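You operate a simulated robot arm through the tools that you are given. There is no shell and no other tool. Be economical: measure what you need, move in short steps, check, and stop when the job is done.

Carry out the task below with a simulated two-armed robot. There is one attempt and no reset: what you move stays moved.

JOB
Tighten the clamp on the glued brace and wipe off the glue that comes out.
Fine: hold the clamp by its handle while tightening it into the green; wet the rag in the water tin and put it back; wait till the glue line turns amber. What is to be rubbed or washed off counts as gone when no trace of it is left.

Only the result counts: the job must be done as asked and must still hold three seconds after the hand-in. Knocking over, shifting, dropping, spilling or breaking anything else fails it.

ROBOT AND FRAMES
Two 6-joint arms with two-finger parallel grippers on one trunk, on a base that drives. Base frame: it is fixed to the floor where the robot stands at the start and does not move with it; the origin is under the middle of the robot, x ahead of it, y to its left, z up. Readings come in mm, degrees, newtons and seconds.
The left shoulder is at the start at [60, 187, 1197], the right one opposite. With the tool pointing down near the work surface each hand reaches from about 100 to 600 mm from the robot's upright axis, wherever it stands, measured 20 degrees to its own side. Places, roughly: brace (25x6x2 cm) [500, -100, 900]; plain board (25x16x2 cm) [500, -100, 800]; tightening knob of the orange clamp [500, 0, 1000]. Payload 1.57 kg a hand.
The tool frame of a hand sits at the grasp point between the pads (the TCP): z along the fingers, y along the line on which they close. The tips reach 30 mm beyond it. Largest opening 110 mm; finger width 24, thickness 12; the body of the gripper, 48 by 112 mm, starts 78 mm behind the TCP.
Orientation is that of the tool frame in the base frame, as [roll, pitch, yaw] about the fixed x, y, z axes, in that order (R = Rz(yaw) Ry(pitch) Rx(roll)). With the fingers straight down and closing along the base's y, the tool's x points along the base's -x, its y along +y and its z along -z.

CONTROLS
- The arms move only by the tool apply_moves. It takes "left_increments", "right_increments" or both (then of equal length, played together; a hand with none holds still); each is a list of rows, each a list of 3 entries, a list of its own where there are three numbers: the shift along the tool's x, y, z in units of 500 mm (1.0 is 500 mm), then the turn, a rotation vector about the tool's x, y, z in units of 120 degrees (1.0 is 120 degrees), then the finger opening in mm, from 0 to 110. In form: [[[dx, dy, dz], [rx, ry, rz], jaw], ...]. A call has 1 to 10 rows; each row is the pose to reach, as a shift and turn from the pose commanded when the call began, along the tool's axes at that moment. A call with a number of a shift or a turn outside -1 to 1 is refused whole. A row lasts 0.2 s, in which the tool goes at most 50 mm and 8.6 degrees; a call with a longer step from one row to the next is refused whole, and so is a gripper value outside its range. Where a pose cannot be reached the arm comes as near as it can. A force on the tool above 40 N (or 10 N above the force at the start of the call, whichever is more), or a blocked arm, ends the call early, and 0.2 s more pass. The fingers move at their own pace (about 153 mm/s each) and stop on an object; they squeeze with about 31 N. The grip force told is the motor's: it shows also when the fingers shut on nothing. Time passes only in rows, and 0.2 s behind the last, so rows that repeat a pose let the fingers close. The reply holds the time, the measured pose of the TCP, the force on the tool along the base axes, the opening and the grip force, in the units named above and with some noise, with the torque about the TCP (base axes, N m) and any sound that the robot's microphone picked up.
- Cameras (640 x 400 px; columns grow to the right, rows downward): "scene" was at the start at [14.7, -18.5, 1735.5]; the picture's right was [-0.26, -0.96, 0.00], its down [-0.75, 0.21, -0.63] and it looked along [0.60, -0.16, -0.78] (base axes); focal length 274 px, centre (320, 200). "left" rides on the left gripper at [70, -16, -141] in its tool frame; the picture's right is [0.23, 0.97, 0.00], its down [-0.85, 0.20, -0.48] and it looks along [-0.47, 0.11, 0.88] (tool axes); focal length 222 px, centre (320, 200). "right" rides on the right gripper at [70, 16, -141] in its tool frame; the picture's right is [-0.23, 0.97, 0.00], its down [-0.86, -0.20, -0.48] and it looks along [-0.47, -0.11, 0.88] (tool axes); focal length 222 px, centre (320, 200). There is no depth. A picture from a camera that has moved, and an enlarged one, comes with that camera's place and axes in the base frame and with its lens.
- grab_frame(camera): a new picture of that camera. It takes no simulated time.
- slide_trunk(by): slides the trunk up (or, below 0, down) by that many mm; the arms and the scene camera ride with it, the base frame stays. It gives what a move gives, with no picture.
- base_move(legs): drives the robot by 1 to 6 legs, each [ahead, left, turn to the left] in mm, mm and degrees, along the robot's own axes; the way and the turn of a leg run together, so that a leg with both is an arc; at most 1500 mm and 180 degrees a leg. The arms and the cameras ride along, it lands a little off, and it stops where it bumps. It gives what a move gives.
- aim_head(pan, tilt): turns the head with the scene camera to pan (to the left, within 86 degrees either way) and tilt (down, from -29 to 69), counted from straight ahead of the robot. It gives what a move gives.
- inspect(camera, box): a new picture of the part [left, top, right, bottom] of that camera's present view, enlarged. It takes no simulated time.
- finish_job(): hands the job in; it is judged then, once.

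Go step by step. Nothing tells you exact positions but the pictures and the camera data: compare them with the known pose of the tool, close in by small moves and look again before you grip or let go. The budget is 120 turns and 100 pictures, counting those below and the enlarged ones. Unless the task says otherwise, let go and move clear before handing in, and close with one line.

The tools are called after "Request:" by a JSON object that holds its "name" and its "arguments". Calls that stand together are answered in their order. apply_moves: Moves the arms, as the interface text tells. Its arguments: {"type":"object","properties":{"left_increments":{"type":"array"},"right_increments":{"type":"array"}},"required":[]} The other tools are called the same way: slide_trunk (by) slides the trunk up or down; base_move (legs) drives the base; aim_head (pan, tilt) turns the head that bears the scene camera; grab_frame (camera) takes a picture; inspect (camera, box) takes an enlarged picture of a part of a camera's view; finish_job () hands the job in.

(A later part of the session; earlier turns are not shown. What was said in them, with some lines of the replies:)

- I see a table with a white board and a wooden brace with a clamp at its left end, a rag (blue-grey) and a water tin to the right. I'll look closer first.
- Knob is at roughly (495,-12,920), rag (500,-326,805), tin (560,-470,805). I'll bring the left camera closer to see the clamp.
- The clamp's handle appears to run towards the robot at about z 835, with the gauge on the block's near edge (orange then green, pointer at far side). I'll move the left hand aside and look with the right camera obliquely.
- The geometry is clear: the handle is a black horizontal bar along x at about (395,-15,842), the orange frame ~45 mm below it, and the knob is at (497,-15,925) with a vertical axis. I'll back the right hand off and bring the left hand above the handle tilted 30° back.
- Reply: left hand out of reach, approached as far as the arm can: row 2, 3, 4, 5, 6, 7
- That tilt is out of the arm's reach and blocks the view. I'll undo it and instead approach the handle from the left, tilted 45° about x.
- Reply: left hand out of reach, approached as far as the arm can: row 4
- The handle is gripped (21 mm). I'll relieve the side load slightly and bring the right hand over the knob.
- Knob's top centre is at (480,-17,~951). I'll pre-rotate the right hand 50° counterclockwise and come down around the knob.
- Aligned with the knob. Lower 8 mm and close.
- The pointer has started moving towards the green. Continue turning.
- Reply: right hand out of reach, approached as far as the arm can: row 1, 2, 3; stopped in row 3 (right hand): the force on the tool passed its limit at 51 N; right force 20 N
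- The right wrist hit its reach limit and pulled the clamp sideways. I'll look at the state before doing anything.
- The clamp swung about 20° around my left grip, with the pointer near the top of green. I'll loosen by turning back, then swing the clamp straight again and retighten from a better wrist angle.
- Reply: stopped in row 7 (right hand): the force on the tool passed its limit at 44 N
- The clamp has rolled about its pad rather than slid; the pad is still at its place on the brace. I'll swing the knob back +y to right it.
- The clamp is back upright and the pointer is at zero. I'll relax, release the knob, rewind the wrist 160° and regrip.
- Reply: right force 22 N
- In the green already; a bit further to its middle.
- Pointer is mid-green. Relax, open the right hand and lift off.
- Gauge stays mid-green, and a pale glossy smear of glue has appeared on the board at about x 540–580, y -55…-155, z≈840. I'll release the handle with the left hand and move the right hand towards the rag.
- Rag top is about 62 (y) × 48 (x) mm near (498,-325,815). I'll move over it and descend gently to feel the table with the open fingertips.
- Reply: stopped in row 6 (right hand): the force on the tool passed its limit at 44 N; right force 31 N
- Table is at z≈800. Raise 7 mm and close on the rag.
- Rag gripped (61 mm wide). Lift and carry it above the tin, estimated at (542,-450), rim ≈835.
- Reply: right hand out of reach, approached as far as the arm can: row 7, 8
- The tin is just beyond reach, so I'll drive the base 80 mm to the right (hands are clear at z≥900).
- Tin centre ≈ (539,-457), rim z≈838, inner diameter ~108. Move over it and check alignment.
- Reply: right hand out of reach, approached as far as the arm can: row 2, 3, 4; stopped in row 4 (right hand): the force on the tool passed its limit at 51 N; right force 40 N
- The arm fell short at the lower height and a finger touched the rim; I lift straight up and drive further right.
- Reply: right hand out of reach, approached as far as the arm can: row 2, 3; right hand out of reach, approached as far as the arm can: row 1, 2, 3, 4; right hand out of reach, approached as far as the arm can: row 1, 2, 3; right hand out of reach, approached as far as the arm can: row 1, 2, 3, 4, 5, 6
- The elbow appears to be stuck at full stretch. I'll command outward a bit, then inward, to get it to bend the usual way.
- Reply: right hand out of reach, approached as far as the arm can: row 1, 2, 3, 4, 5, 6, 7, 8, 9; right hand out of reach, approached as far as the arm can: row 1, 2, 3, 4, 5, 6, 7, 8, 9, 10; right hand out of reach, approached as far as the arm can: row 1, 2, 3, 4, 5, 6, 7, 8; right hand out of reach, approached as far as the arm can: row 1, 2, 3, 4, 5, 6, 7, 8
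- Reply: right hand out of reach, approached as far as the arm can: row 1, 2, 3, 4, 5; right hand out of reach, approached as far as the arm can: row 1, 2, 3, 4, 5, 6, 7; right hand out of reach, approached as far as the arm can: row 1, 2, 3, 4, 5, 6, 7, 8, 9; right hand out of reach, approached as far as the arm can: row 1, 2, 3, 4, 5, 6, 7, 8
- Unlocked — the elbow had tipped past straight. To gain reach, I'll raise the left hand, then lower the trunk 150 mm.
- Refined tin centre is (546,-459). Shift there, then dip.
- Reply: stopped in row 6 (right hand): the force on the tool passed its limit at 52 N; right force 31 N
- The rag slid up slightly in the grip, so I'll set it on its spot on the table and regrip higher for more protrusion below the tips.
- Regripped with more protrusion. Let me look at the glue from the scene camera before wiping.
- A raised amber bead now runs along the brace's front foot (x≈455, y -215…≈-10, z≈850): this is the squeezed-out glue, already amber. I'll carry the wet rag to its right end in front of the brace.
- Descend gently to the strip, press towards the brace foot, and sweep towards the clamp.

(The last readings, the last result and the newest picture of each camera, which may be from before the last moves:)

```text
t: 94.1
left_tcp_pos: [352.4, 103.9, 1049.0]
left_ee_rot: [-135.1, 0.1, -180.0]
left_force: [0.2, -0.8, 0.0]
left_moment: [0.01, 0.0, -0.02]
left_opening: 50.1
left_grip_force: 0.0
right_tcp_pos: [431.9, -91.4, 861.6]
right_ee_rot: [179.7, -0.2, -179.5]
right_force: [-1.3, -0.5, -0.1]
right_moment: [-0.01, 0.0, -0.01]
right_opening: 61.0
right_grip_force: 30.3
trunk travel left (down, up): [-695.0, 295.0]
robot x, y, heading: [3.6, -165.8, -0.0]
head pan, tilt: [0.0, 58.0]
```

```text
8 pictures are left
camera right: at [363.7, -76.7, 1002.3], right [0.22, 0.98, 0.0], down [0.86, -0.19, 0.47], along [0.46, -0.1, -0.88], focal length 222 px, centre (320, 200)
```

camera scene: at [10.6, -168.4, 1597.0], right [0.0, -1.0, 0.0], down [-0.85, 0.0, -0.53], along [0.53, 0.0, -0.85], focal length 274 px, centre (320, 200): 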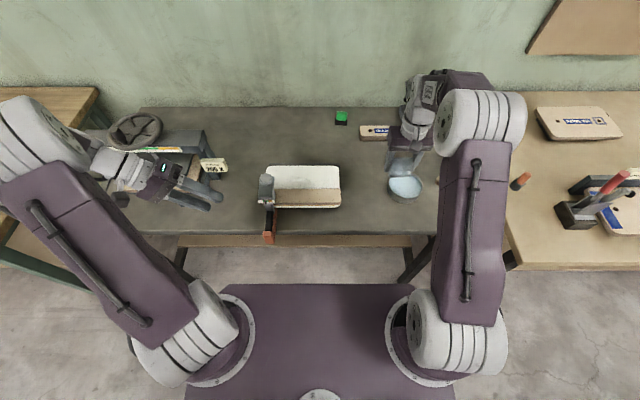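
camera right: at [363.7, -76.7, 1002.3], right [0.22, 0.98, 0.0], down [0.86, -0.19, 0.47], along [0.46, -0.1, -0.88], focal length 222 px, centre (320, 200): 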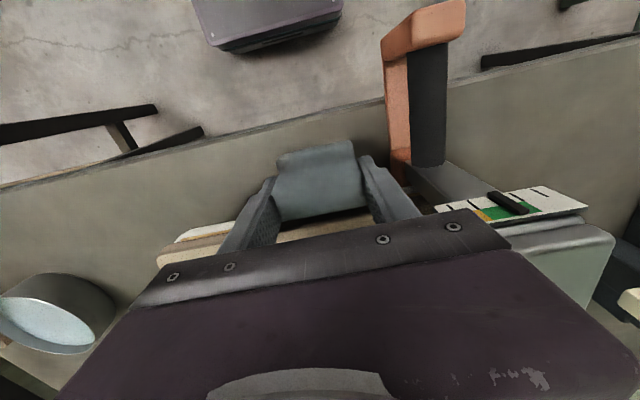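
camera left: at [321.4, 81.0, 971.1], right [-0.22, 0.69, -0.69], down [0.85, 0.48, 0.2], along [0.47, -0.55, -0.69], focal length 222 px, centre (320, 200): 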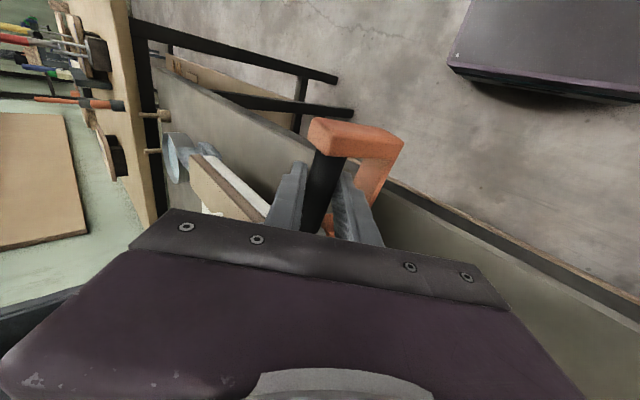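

I now see the white strip is the board's vertical front face: the amber bead sits at the brace/board seam (z≈852) on that face. I'll wipe it with the rag's front side, pressing in +x and sweeping.

Request:
{"name": "apply_moves", "arguments": {"right_increments": [[[0.006, 0.01, -0.014], [0, 0, 0], 20], [[0.006, 0.014, -0.03], [0, 0, 0], 20], [[-0.006, 0.014, -0.03], [0, 0, 0], 20], [[-0.014, 0.014, -0.03], [0, 0, 0], 20], [[-0.014, -0.03, -0.03], [0, 0, 0], 20], [[-0.014, -0.075, -0.03], [0, 0, 0], 20], [[-0.014, -0.12, -0.03], [0, 0, 0], 20], [[-0.014, -0.165, -0.03], [0, 0, 0], 20], [[-0.014, -0.21, -0.03], [0, 0, 0], 20], [[-0.014, -0.25, -0.03], [0, 0, 0], 20]]}}

Request:
{"name": "inspect", "arguments": {"camera": "scene", "box": [250, 180, 350, 235]}}

```text
t: 96.3
left_tcp_pos: [347.3, 104.6, 1049.8]
left_ee_rot: [-134.9, 0.4, 179.9]
left_force: [0.0, -0.2, 0.1]
left_moment: [-0.02, 0.02, -0.01]
left_opening: 50.3
left_grip_force: 0.2
right_tcp_pos: [434.7, -218.1, 877.8]
right_ee_rot: [-179.9, -0.5, -179.4]
right_force: [-32.3, 11.7, -1.2]
right_moment: [0.32, 0.84, 1.21]
right_opening: 61.7
right_grip_force: 31.3
trunk travel left (down, up): [-695.0, 295.0]
robot x, y, heading: [2.7, -173.1, 0.1]
head pan, tilt: [0.0, 58.0]
```

```text
6.40 times, centred on (300, 208) of scene
camera zoom: at [3.5, -166.0, 1597.0], right [0.0, -1.0, 0.0], down [-0.85, 0.0, -0.53], along [0.53, 0.0, -0.85], focal length 1754 px, centre (448, 152)
```

zoom: 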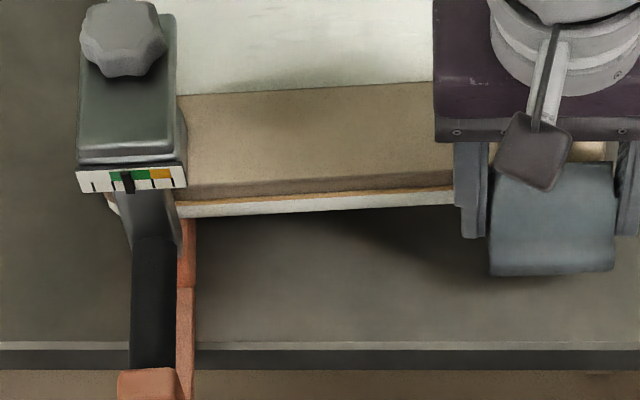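

That push was too strong (it nudged the board slightly) and the amber line is unchanged: it's the seam's cure indicator. The squeezed-out glue must be the smear on the board top. I'll back off, lift and go over the smear.

Request:
{"name": "apply_moves", "arguments": {"right_increments": [[[0.02, 0, 0], [0, 0, 0], 20], [[0.04, 0, 0], [0, 0, 0], 20], [[0.04, 0, -0.08], [0, 0, 0], 20], [[0.04, 0, -0.16], [0, 0, 0], 20], [[-0.03, 0.03, -0.16], [0, 0, 0], 20], [[-0.1, 0.06, -0.16], [0, 0, 0], 20], [[-0.17, 0.09, -0.16], [0, 0, 0], 20], [[-0.25, 0.12, -0.16], [0, 0, 0], 20], [[-0.25, 0.12, -0.16], [0, 0, 0], 20]]}}

Request:
{"name": "inspect", "arguments": {"camera": "scene", "box": [250, 150, 370, 225]}}

```text
t: 98.3
left_tcp_pos: [351.9, 103.6, 1050.3]
left_ee_rot: [-134.9, 0.1, -180.0]
left_force: [-0.2, -0.3, 0.1]
left_moment: [0.01, -0.03, 0.0]
left_opening: 50.1
left_grip_force: 0.0
right_tcp_pos: [558.1, -159.9, 956.2]
right_ee_rot: [179.8, -0.4, -179.5]
right_force: [-0.4, 0.1, 0.2]
right_moment: [-0.02, 0.0, 0.02]
right_opening: 61.3
right_grip_force: 30.9
right hand out of reach, approached as far as the arm can: row 8, 9
trunk travel left (down, up): [-695.0, 295.0]
robot x, y, heading: [0.0, -169.1, -0.0]
head pan, tilt: [0.0, 58.0]
```

```text
5.33 times, centred on (310, 188) of scene
camera zoom: at [8.9, -168.6, 1597.0], right [0.0, -1.0, 0.0], down [-0.85, 0.0, -0.53], along [0.53, 0.0, -0.85], focal length 1462 px, centre (373, 267)
```

zoom: 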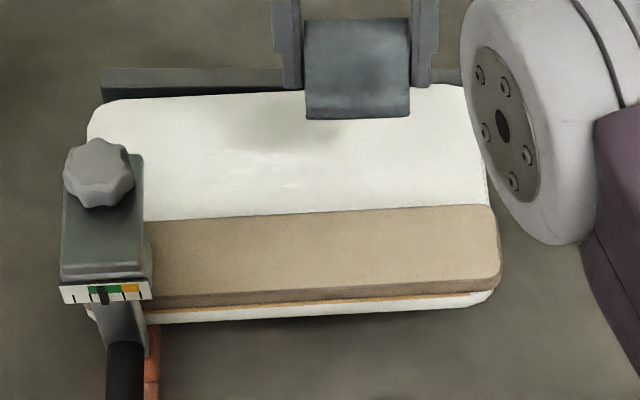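

Request:
{"name": "apply_moves", "arguments": {"right_increments": [[[0.02, -0.07, -0.02], [0, 0, 0], 20], [[0.03, -0.14, -0.05], [0, 0, 0], 20], [[0.04, -0.21, -0.08], [0, 0, 0], 20], [[0.04, -0.21, -0.08], [0, 0, 0], 20]]}}

Request:
{"name": "base_move", "arguments": {"legs": [[0, 150, 0]]}}

```text
t: 99.3
left_tcp_pos: [352.2, 103.7, 1049.7]
left_ee_rot: [-135.0, 0.2, 179.9]
left_force: [0.0, 0.2, 0.3]
left_moment: [-0.02, 0.02, 0.01]
left_opening: 50.3
left_grip_force: 0.0
right_tcp_pos: [541.0, -264.7, 994.6]
right_ee_rot: [179.8, -0.3, -179.5]
right_force: [-0.1, 0.5, -1.2]
right_moment: [-0.04, -0.01, -0.04]
right_opening: 61.1
right_grip_force: 30.7
trunk travel left (down, up): [-695.0, 295.0]
robot x, y, heading: [-0.8, -167.7, -0.1]
head pan, tilt: [0.0, 58.0]
```

```text
t: 100.7
left_tcp_pos: [352.4, 250.8, 1049.3]
left_ee_rot: [-135.1, 0.2, -179.9]
left_force: [0.7, -0.6, -0.5]
left_moment: [0.02, -0.03, 0.0]
left_opening: 50.2
left_grip_force: 0.1
right_tcp_pos: [541.5, -117.1, 996.2]
right_ee_rot: [179.7, -0.3, -179.5]
right_force: [0.1, -0.5, -0.4]
right_moment: [0.02, 0.0, 0.04]
right_opening: 61.3
right_grip_force: 31.1
trunk travel left (down, up): [-695.0, 295.0]
robot x, y, heading: [1.1, -23.2, 0.0]
head pan, tilt: [0.0, 58.0]
```

Request:
{"name": "apply_moves", "arguments": {"right_increments": [[[-0.016, -0.03, 0.06], [0, 0, 0], 20], [[-0.034, -0.066, 0.12], [0, 0, 0], 20], [[-0.034, -0.066, 0.18], [0, 0, 0], 20], [[-0.034, -0.066, 0.2], [0, 0, 0], 20], [[-0.034, -0.066, 0.208], [0, 0, 0], 20], [[-0.034, -0.066, 0.216], [0, 0, 0], 20], [[-0.034, -0.066, 0.224], [0, 0, 0], 20], [[-0.034, -0.066, 0.23], [0, 0, 0], 20]]}}

```text
t: 102.5
left_tcp_pos: [349.1, 251.4, 1050.6]
left_ee_rot: [-134.9, 0.3, 180.0]
left_force: [0.3, 0.2, 0.5]
left_moment: [0.01, -0.02, 0.03]
left_opening: 50.3
left_grip_force: 0.0
right_tcp_pos: [558.2, -148.6, 884.9]
right_ee_rot: [179.9, 0.2, -179.5]
right_force: [-7.0, -0.4, 17.4]
right_moment: [-0.03, 0.23, 0.0]
right_opening: 60.8
right_grip_force: 31.2
trunk travel left (down, up): [-695.0, 295.0]
robot x, y, heading: [-2.0, -22.6, 0.3]
head pan, tilt: [0.0, 58.0]
stopped in row 8 (right hand): the force on the tool passed its limit at 52 N (the readings are from after the stop); the commanded pose is now the measured one
```

Board contact at TCP z≈886. Now sweep the rag over the smear with light pressure.

Request:
{"name": "apply_moves", "arguments": {"right_increments": [[[0, 0.03, -0.002], [0, 0, 0], 20], [[0, 0.09, -0.002], [0, 0, 0], 20], [[0, 0.15, -0.002], [0, 0, 0], 20], [[0, 0.2, -0.002], [0, 0, 0], 20], [[-0.04, 0.2, -0.002], [0, 0, 0], 20], [[-0.04, 0.14, -0.002], [0, 0, 0], 20], [[-0.04, 0.08, -0.002], [0, 0, 0], 20], [[-0.04, 0.02, -0.002], [0, 0, 0], 20], [[-0.04, -0.04, -0.002], [0, 0, 0], 20], [[0, -0.04, -0.002], [0, 0, 0], 20]]}}

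Request:
{"name": "apply_moves", "arguments": {"right_increments": [[[0, -0.02, -0.1], [0, 0, 0], 20], [[0, -0.1, -0.18], [0, 0, 0], 20], [[0, -0.2, -0.18], [0, 0, 0], 20], [[0, -0.3, -0.18], [0, 0, 0], 20]]}}

Request:
{"name": "inspect", "arguments": {"camera": "scene", "box": [290, 155, 390, 225]}}

```text
t: 104.7
left_tcp_pos: [351.3, 252.0, 1050.1]
left_ee_rot: [-135.0, 0.1, -180.0]
left_force: [0.6, -0.4, 0.0]
left_moment: [-0.05, -0.02, 0.03]
left_opening: 50.3
left_grip_force: 0.1
right_tcp_pos: [561.7, -170.1, 885.6]
right_ee_rot: [179.9, 0.3, -179.4]
right_force: [6.2, -3.6, 13.0]
right_moment: [0.03, -0.19, -0.06]
right_opening: 61.0
right_grip_force: 31.3
right hand out of reach, approached as far as the arm can: row 5
trunk travel left (down, up): [-695.0, 295.0]
robot x, y, heading: [-2.3, -18.4, -0.1]
head pan, tilt: [0.0, 58.0]
```

```text
refused: row 1 steps farther than a row can; nothing moved
```

```text
5.71 times, centred on (340, 190) of scene
camera zoom: at [9.0, -19.7, 1597.0], right [0.0, -1.0, 0.0], down [-0.85, 0.0, -0.53], along [0.53, 0.0, -0.85], focal length 1566 px, centre (206, 257)
```

zoom: 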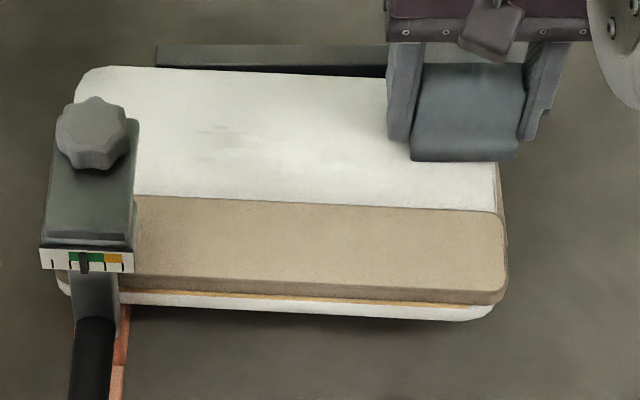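

Request:
{"name": "inspect", "arguments": {"camera": "scene", "box": [308, 194, 348, 218]}}

```text
16.00 times, centred on (328, 206) of scene
camera zoom: at [9.0, -19.7, 1597.0], right [0.0, -1.0, 0.0], down [-0.85, 0.0, -0.53], along [0.53, 0.0, -0.85], focal length 4385 px, centre (192, 104)
```

zoom: 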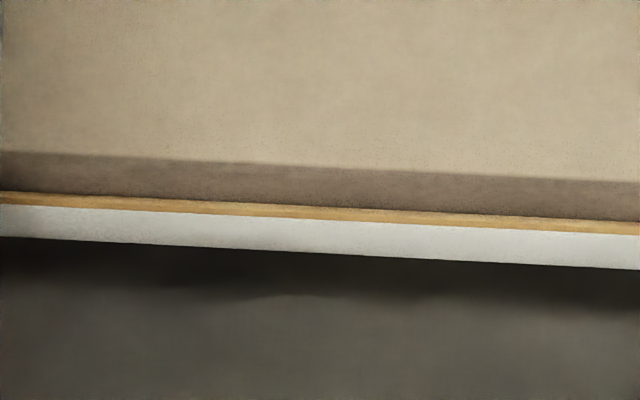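

The smear has partly gone under the rag, but the board is being dragged (about +50 mm in y), so I need to hold the clamp with the left hand while wiping. Lift the right hand; bring the left to the handle, now near (395,47,845).

Request:
{"name": "apply_moves", "arguments": {"left_increments": [[[-0.022, 0, 0.09], [0, 0, 0], 45], [[-0.044, 0, 0.18], [0, 0, 0], 40], [[-0.066, 0, 0.27], [0, 0, 0], 40], [[-0.088, 0, 0.359], [0, 0, 0], 40], [[-0.088, 0, 0.359], [0, 0, 0], 40]], "right_increments": [[[0, 0, -0.04], [0, 0, 0], 20], [[0, 0, -0.1], [0, 0, 0], 20], [[0, 0, -0.1], [0, 0, 0], 20], [[0, 0, -0.1], [0, 0, 0], 20], [[0, 0, -0.1], [0, 0, 0], 20]]}}

Request:
{"name": "grab_frame", "arguments": {"camera": "left"}}

```text
t: 105.9
left_tcp_pos: [396.1, 124.8, 922.7]
left_ee_rot: [-135.0, 0.1, -179.9]
left_force: [0.3, 0.2, -0.3]
left_moment: [0.01, -0.01, 0.01]
left_opening: 40.0
left_grip_force: 0.0
right_tcp_pos: [559.4, -168.6, 933.9]
right_ee_rot: [179.8, 0.0, -179.6]
right_force: [-0.5, -0.5, -1.3]
right_moment: [0.01, 0.02, -0.02]
right_opening: 60.9
right_grip_force: 31.3
trunk travel left (down, up): [-695.0, 295.0]
robot x, y, heading: [1.5, -21.9, 0.2]
head pan, tilt: [0.0, 58.0]
```

```text
3 pictures are left
camera left: at [327.2, 213.4, 1034.1], right [-0.23, 0.69, -0.69], down [0.85, 0.48, 0.2], along [0.47, -0.54, -0.7], focal length 222 px, centre (320, 200)
```

left: 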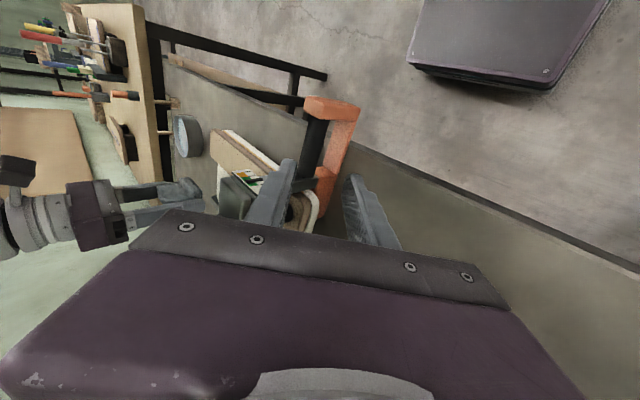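

Request:
{"name": "apply_moves", "arguments": {"left_increments": [[[0, -0.005, 0.06], [0, 0, 0], 40], [[0, -0.01, 0.12], [0, 0, 0], 38], [[0, -0.014, 0.16], [0, 0, 0], 35], [[0, -0.015, 0.188], [0, 0, 0], 35], [[0, -0.015, 0.188], [0, 0, 0], 30], [[0, -0.015, 0.188], [0, 0, 0], 20], [[0, -0.015, 0.188], [0, 0, 0], 5], [[0, -0.015, 0.188], [0, 0, 0], 0], [[0, -0.015, 0.188], [0, 0, 0], 0]]}}

```text
t: 107.9
left_tcp_pos: [397.3, 52.9, 862.7]
left_ee_rot: [-134.9, 0.2, 179.9]
left_force: [2.9, -6.1, 10.0]
left_moment: [-0.25, -0.69, -0.4]
left_opening: 22.4
left_grip_force: 30.9
right_tcp_pos: [559.4, -169.6, 933.0]
right_ee_rot: [179.7, 0.0, -179.5]
right_force: [-0.5, -0.5, -1.1]
right_moment: [0.01, -0.01, 0.0]
right_opening: 60.8
right_grip_force: 31.7
trunk travel left (down, up): [-695.0, 295.0]
robot x, y, heading: [0.2, -24.4, -0.2]
head pan, tilt: [0.0, 58.0]
```

Gripped (22 mm). Slide the whole clamped board back by -63 mm in y, with a small straightening turn.

Request:
{"name": "apply_moves", "arguments": {"left_increments": [[[0.0, -0.01, 0.012], [0, 0, 0], 0], [[0.001, -0.02, 0.024], [0, 0, 0], 0], [[0.001, -0.03, 0.035], [0, -0.004, -0.004], 0], [[0.002, -0.04, 0.046], [0, -0.008, -0.008], 0], [[0.002, -0.05, 0.058], [0, -0.012, -0.012], 0], [[0.003, -0.06, 0.07], [0, -0.016, -0.016], 0], [[0.003, -0.07, 0.082], [0, -0.02, -0.02], 0], [[0.004, -0.083, 0.095], [0, -0.022, -0.022], 0], [[0.004, -0.083, 0.095], [0, -0.022, -0.022], 0]]}}

Request:
{"name": "inspect", "arguments": {"camera": "scene", "box": [290, 155, 390, 225]}}

```text
t: 109.9
left_tcp_pos: [393.1, -9.5, 858.4]
left_ee_rot: [-135.0, 0.0, -176.3]
left_force: [-1.8, 7.8, 15.7]
left_moment: [-0.06, -0.2, 0.25]
left_opening: 21.2
left_grip_force: 30.7
right_tcp_pos: [557.9, -170.2, 934.7]
right_ee_rot: [179.9, 0.1, -179.5]
right_force: [0.5, -0.5, 0.4]
right_moment: [0.01, 0.02, -0.05]
right_opening: 61.1
right_grip_force: 30.7
trunk travel left (down, up): [-695.0, 295.0]
robot x, y, heading: [0.2, -24.4, 0.2]
head pan, tilt: [0.0, 58.0]
```

```text
5.71 times, centred on (340, 190) of scene
camera zoom: at [8.2, -18.3, 1596.9], right [0.0, -1.0, 0.0], down [-0.85, 0.0, -0.53], along [0.53, 0.0, -0.85], focal length 1566 px, centre (206, 257)
```

zoom: 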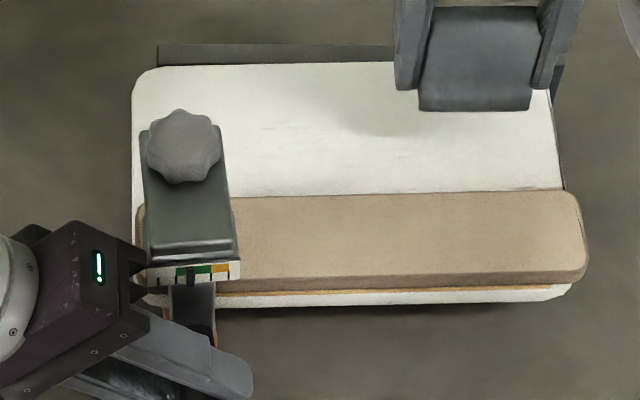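

The board is back and the gauge is still green. Holding the clamp with the left hand, I lower the rag and sweep the smear again.

Request:
{"name": "apply_moves", "arguments": {"right_increments": [[[0.012, 0.02, 0.045], [0, 0, 0], 20], [[0.024, 0.04, 0.08], [0, 0, 0], 20], [[0.024, 0.04, 0.09], [0, 0, 0], 20], [[0.024, 0.04, 0.094], [0, 0, 0], 20], [[0.024, 0.04, 0.098], [0, 0, 0], 20]]}}

```text
t: 111.1
left_tcp_pos: [393.2, -10.4, 857.5]
left_ee_rot: [-134.9, 0.2, -176.2]
left_force: [4.7, 1.5, 8.6]
left_moment: [-0.11, 0.87, -0.08]
left_opening: 21.5
left_grip_force: 30.6
right_tcp_pos: [546.8, -148.5, 886.8]
right_ee_rot: [179.9, 0.2, -179.5]
right_force: [-2.1, 0.6, 11.3]
right_moment: [-0.05, -0.17, 0.0]
right_opening: 60.9
right_grip_force: 31.5
trunk travel left (down, up): [-695.0, 295.0]
robot x, y, heading: [-1.6, -23.0, 0.0]
head pan, tilt: [0.0, 58.0]
```

Contact at 11 N. Sweep back and forth over the area.

Request:
{"name": "apply_moves", "arguments": {"right_increments": [[[0, 0.05, 0], [0, 0, 0], 20], [[0, 0.11, 0], [0, 0, 0], 20], [[0, 0.17, 0], [0, 0, 0], 20], [[0, 0.23, 0], [0, 0, 0], 20], [[0, 0.27, 0], [0, 0, 0], 20], [[0.01, 0.2, 0], [0, 0, 0], 20], [[0.01, 0.14, 0], [0, 0, 0], 20], [[0.01, 0.08, 0], [0, 0, 0], 20], [[0.01, 0.02, 0], [0, 0, 0], 20], [[0.01, -0.06, 0], [0, 0, 0], 20]]}}

Request:
{"name": "apply_moves", "arguments": {"right_increments": [[[-0.03, 0.0, 0], [0, 0, 0], 20], [[-0.04, 0.06, 0], [0, 0, 0], 20], [[-0.04, 0.13, 0], [0, 0, 0], 20], [[-0.04, 0.2, 0], [0, 0, 0], 20], [[-0.04, 0.27, 0], [0, 0, 0], 20], [[-0.02, 0.31, 0], [0, 0, 0], 20], [[-0.02, 0.24, 0], [0, 0, 0], 20], [[-0.02, 0.16, 0], [0, 0, 0], 20], [[-0.02, 0.08, 0], [0, 0, 0], 20], [[-0.02, 0.0, 0], [0, 0, 0], 20]]}}

```text
t: 113.3
left_tcp_pos: [392.5, -10.5, 858.2]
left_ee_rot: [-134.9, 0.2, -176.2]
left_force: [3.3, -3.4, 12.0]
left_moment: [-0.09, 0.46, -0.16]
left_opening: 21.6
left_grip_force: 31.3
right_tcp_pos: [541.1, -178.9, 885.6]
right_ee_rot: [179.8, 0.1, -179.4]
right_force: [-1.4, 3.7, 9.1]
right_moment: [0.03, -0.19, 0.08]
right_opening: 60.9
right_grip_force: 31.0
trunk travel left (down, up): [-695.0, 295.0]
robot x, y, heading: [1.1, -24.6, 0.1]
head pan, tilt: [0.0, 58.0]
```

```text
t: 115.5
left_tcp_pos: [393.6, -9.5, 858.0]
left_ee_rot: [-135.0, 0.2, -176.3]
left_force: [2.1, -4.2, 9.4]
left_moment: [-0.03, 0.26, -0.2]
left_opening: 21.6
left_grip_force: 30.9
right_tcp_pos: [551.7, -179.7, 885.3]
right_ee_rot: [179.9, 0.1, -179.4]
right_force: [-1.7, 5.0, 7.3]
right_moment: [-0.12, -0.1, 0.05]
right_opening: 61.0
right_grip_force: 31.3
trunk travel left (down, up): [-695.0, 295.0]
robot x, y, heading: [2.2, -26.3, 0.0]
head pan, tilt: [0.0, 58.0]
```

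Request:
{"name": "apply_moves", "arguments": {"right_increments": [[[0, 0, -0.05], [0, 0, 0], 20], [[0, 0, -0.12], [0, 0, 0], 20], [[0.02, -0.08, -0.12], [0, 0, 0], 20], [[0.05, -0.16, -0.12], [0, 0, 0], 20], [[0.08, -0.24, -0.12], [0, 0, 0], 20], [[0.105, -0.295, -0.12], [0, 0, 0], 20], [[0.105, -0.295, -0.12], [0, 0, 0], 20]]}}

Request:
{"name": "inspect", "arguments": {"camera": "scene", "box": [305, 155, 385, 215]}}

```text
t: 117.1
left_tcp_pos: [393.2, -9.3, 858.4]
left_ee_rot: [-135.0, 0.1, -176.3]
left_force: [-4.2, 2.4, 9.8]
left_moment: [-0.07, -0.1, 0.14]
left_opening: 21.5
left_grip_force: 31.2
right_tcp_pos: [501.3, -327.4, 946.6]
right_ee_rot: [179.9, 0.1, -179.6]
right_force: [-0.2, 0.1, -0.4]
right_moment: [-0.03, 0.0, -0.02]
right_opening: 61.3
right_grip_force: 30.8
trunk travel left (down, up): [-695.0, 295.0]
robot x, y, heading: [2.7, -20.1, 0.0]
head pan, tilt: [0.0, 58.0]
```

```text
6.67 times, centred on (345, 185) of scene
camera zoom: at [8.1, -19.5, 1597.0], right [0.0, -1.0, 0.0], down [-0.85, 0.0, -0.53], along [0.53, 0.0, -0.85], focal length 1827 px, centre (153, 300)
```

zoom: 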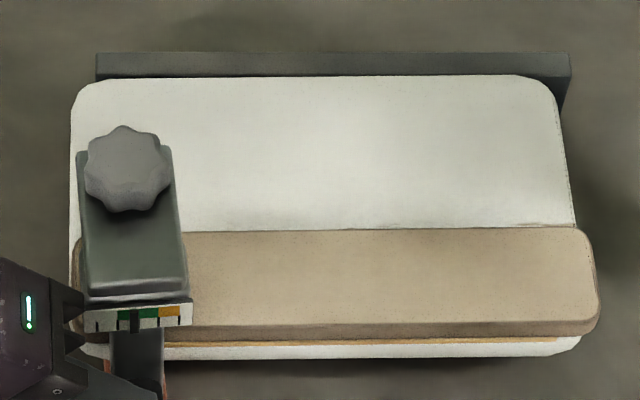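

The smear is completely gone, the gauge is in green and the seam is amber. Now put the rag back on its spot.

Request:
{"name": "apply_moves", "arguments": {"right_increments": [[[0.002, -0.001, 0.08], [0, 0, 0], 20], [[0.003, -0.001, 0.16], [0, 0, 0], 20], [[0.003, -0.001, 0.2], [0, 0, 0], 20], [[0.003, -0.001, 0.21], [0, 0, 0], 20], [[0.003, -0.001, 0.214], [0, 0, 0], 20], [[0.003, -0.001, 0.218], [0, 0, 0], 20]]}}

```text
t: 118.5
left_tcp_pos: [393.4, -10.8, 857.9]
left_ee_rot: [-135.0, 0.3, -176.2]
left_force: [-5.7, 1.8, 9.3]
left_moment: [-0.05, -0.07, 0.08]
left_opening: 21.4
left_grip_force: 31.1
right_tcp_pos: [499.4, -326.5, 836.0]
right_ee_rot: [179.8, 0.1, -179.5]
right_force: [-0.8, 0.2, -1.0]
right_moment: [0.0, -0.03, -0.02]
right_opening: 60.8
right_grip_force: 31.0
trunk travel left (down, up): [-695.0, 295.0]
robot x, y, heading: [-0.5, -22.4, 0.3]
head pan, tilt: [0.0, 58.0]
```

Request:
{"name": "apply_moves", "arguments": {"right_increments": [[[0, 0, 0.004], [0, 0, 0], 20], [[0, 0, 0.007], [0, 0, 0], 20], [[0, 0, 0.007], [0, 0, 0], 63], [[0, 0, 0.007], [0, 0, 0], 75], [[0, 0, 0.007], [0, 0, 0], 100], [[0, 0, -0.03], [0, 0, 0], 110], [[0, 0, -0.1], [0, 0, 0], 110], [[0, 0, -0.18], [0, 0, 0], 110], [[0, 0, -0.26], [0, 0, 0], 110]], "left_increments": [[[0, -0.001, 0], [0, 0, 0], 0], [[0, -0.002, 0], [0, 0, 0], 0], [[0, -0.002, 0], [0, 0, 0], 25], [[0, -0.002, 0], [0, 0, 0], 36], [[0, -0.002, -0.03], [0, 0, 0], 36], [[0, -0.002, -0.1], [0, 0, 0], 36], [[0, -0.002, -0.17], [0, 0, 0], 36], [[0, -0.002, -0.25], [0, 0, 0], 40], [[0, -0.002, -0.33], [0, 0, 0], 50]]}}

Request:
{"name": "inspect", "arguments": {"camera": "scene", "box": [290, 150, 450, 250]}}

```text
t: 120.5
left_tcp_pos: [385.2, 106.0, 975.6]
left_ee_rot: [-134.9, 0.1, -176.4]
left_force: [0.3, -0.2, 0.6]
left_moment: [-0.01, -0.01, 0.03]
left_opening: 50.2
left_grip_force: 0.1
right_tcp_pos: [499.4, -327.4, 966.1]
right_ee_rot: [180.0, 0.1, -179.5]
right_force: [0.3, -0.5, 0.4]
right_moment: [-0.03, 0.03, -0.04]
right_opening: 109.9
right_grip_force: 0.0
trunk travel left (down, up): [-695.0, 295.0]
robot x, y, heading: [0.3, -19.8, -0.1]
head pan, tilt: [0.0, 58.0]
```

```text
4.00 times, centred on (370, 200) of scene
camera zoom: at [8.3, -19.0, 1596.9], right [0.0, -1.0, 0.0], down [-0.85, 0.0, -0.53], along [0.53, 0.0, -0.85], focal length 1096 px, centre (120, 200)
```

zoom: 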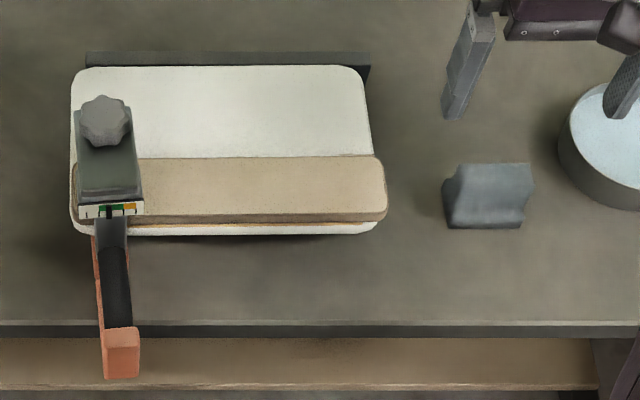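

The rag is back, the clamp stands with the pointer in green, the seam is amber and the board is clean. A short wait with hands clear, then I hand in.

Request:
{"name": "apply_moves", "arguments": {"left_increments": [[[0, 0, -0.05], [0, 0, 0], 50], [[0, 0, -0.1], [0, 0, 0], 50], [[0, 0, -0.1], [0, 0, 0], 50], [[0, 0, -0.1], [0, 0, 0], 50], [[0, 0, -0.1], [0, 0, 0], 50], [[0, 0, -0.1], [0, 0, 0], 50], [[0, 0, -0.1], [0, 0, 0], 50], [[0, 0, -0.1], [0, 0, 0], 50], [[0, 0, -0.1], [0, 0, 0], 50], [[0, 0, -0.1], [0, 0, 0], 50]]}}

Request:
{"name": "finish_job", "arguments": {}}

```text
t: 122.7
left_tcp_pos: [384.7, 141.1, 1008.9]
left_ee_rot: [-135.1, 0.1, -176.3]
left_force: [-0.4, 0.0, -0.5]
left_moment: [0.0, -0.01, -0.06]
left_opening: 50.2
left_grip_force: 0.1
right_tcp_pos: [501.1, -328.3, 966.0]
right_ee_rot: [179.9, 0.0, -179.4]
right_force: [0.8, 0.6, 0.3]
right_moment: [-0.02, 0.03, 0.0]
right_opening: 109.8
right_grip_force: 0.1
trunk travel left (down, up): [-695.0, 295.0]
robot x, y, heading: [-2.6, -19.4, 0.1]
head pan, tilt: [0.0, 58.0]
```

```text
The job is handed in.
```

I handed the job in with the clamp in the green, the rag back on its spot and the seam amber. I took the glue to be the smear on the board top and wiped it until none showed. The amber bead along the front seam is still there: I treated it as the glue line, though it could be squeezed-out glue. The clamp tipped once while I was tightening, and the board was dragged about 50 mm while I wiped. I set both back, and the board sits within a few millimetres of where it was.
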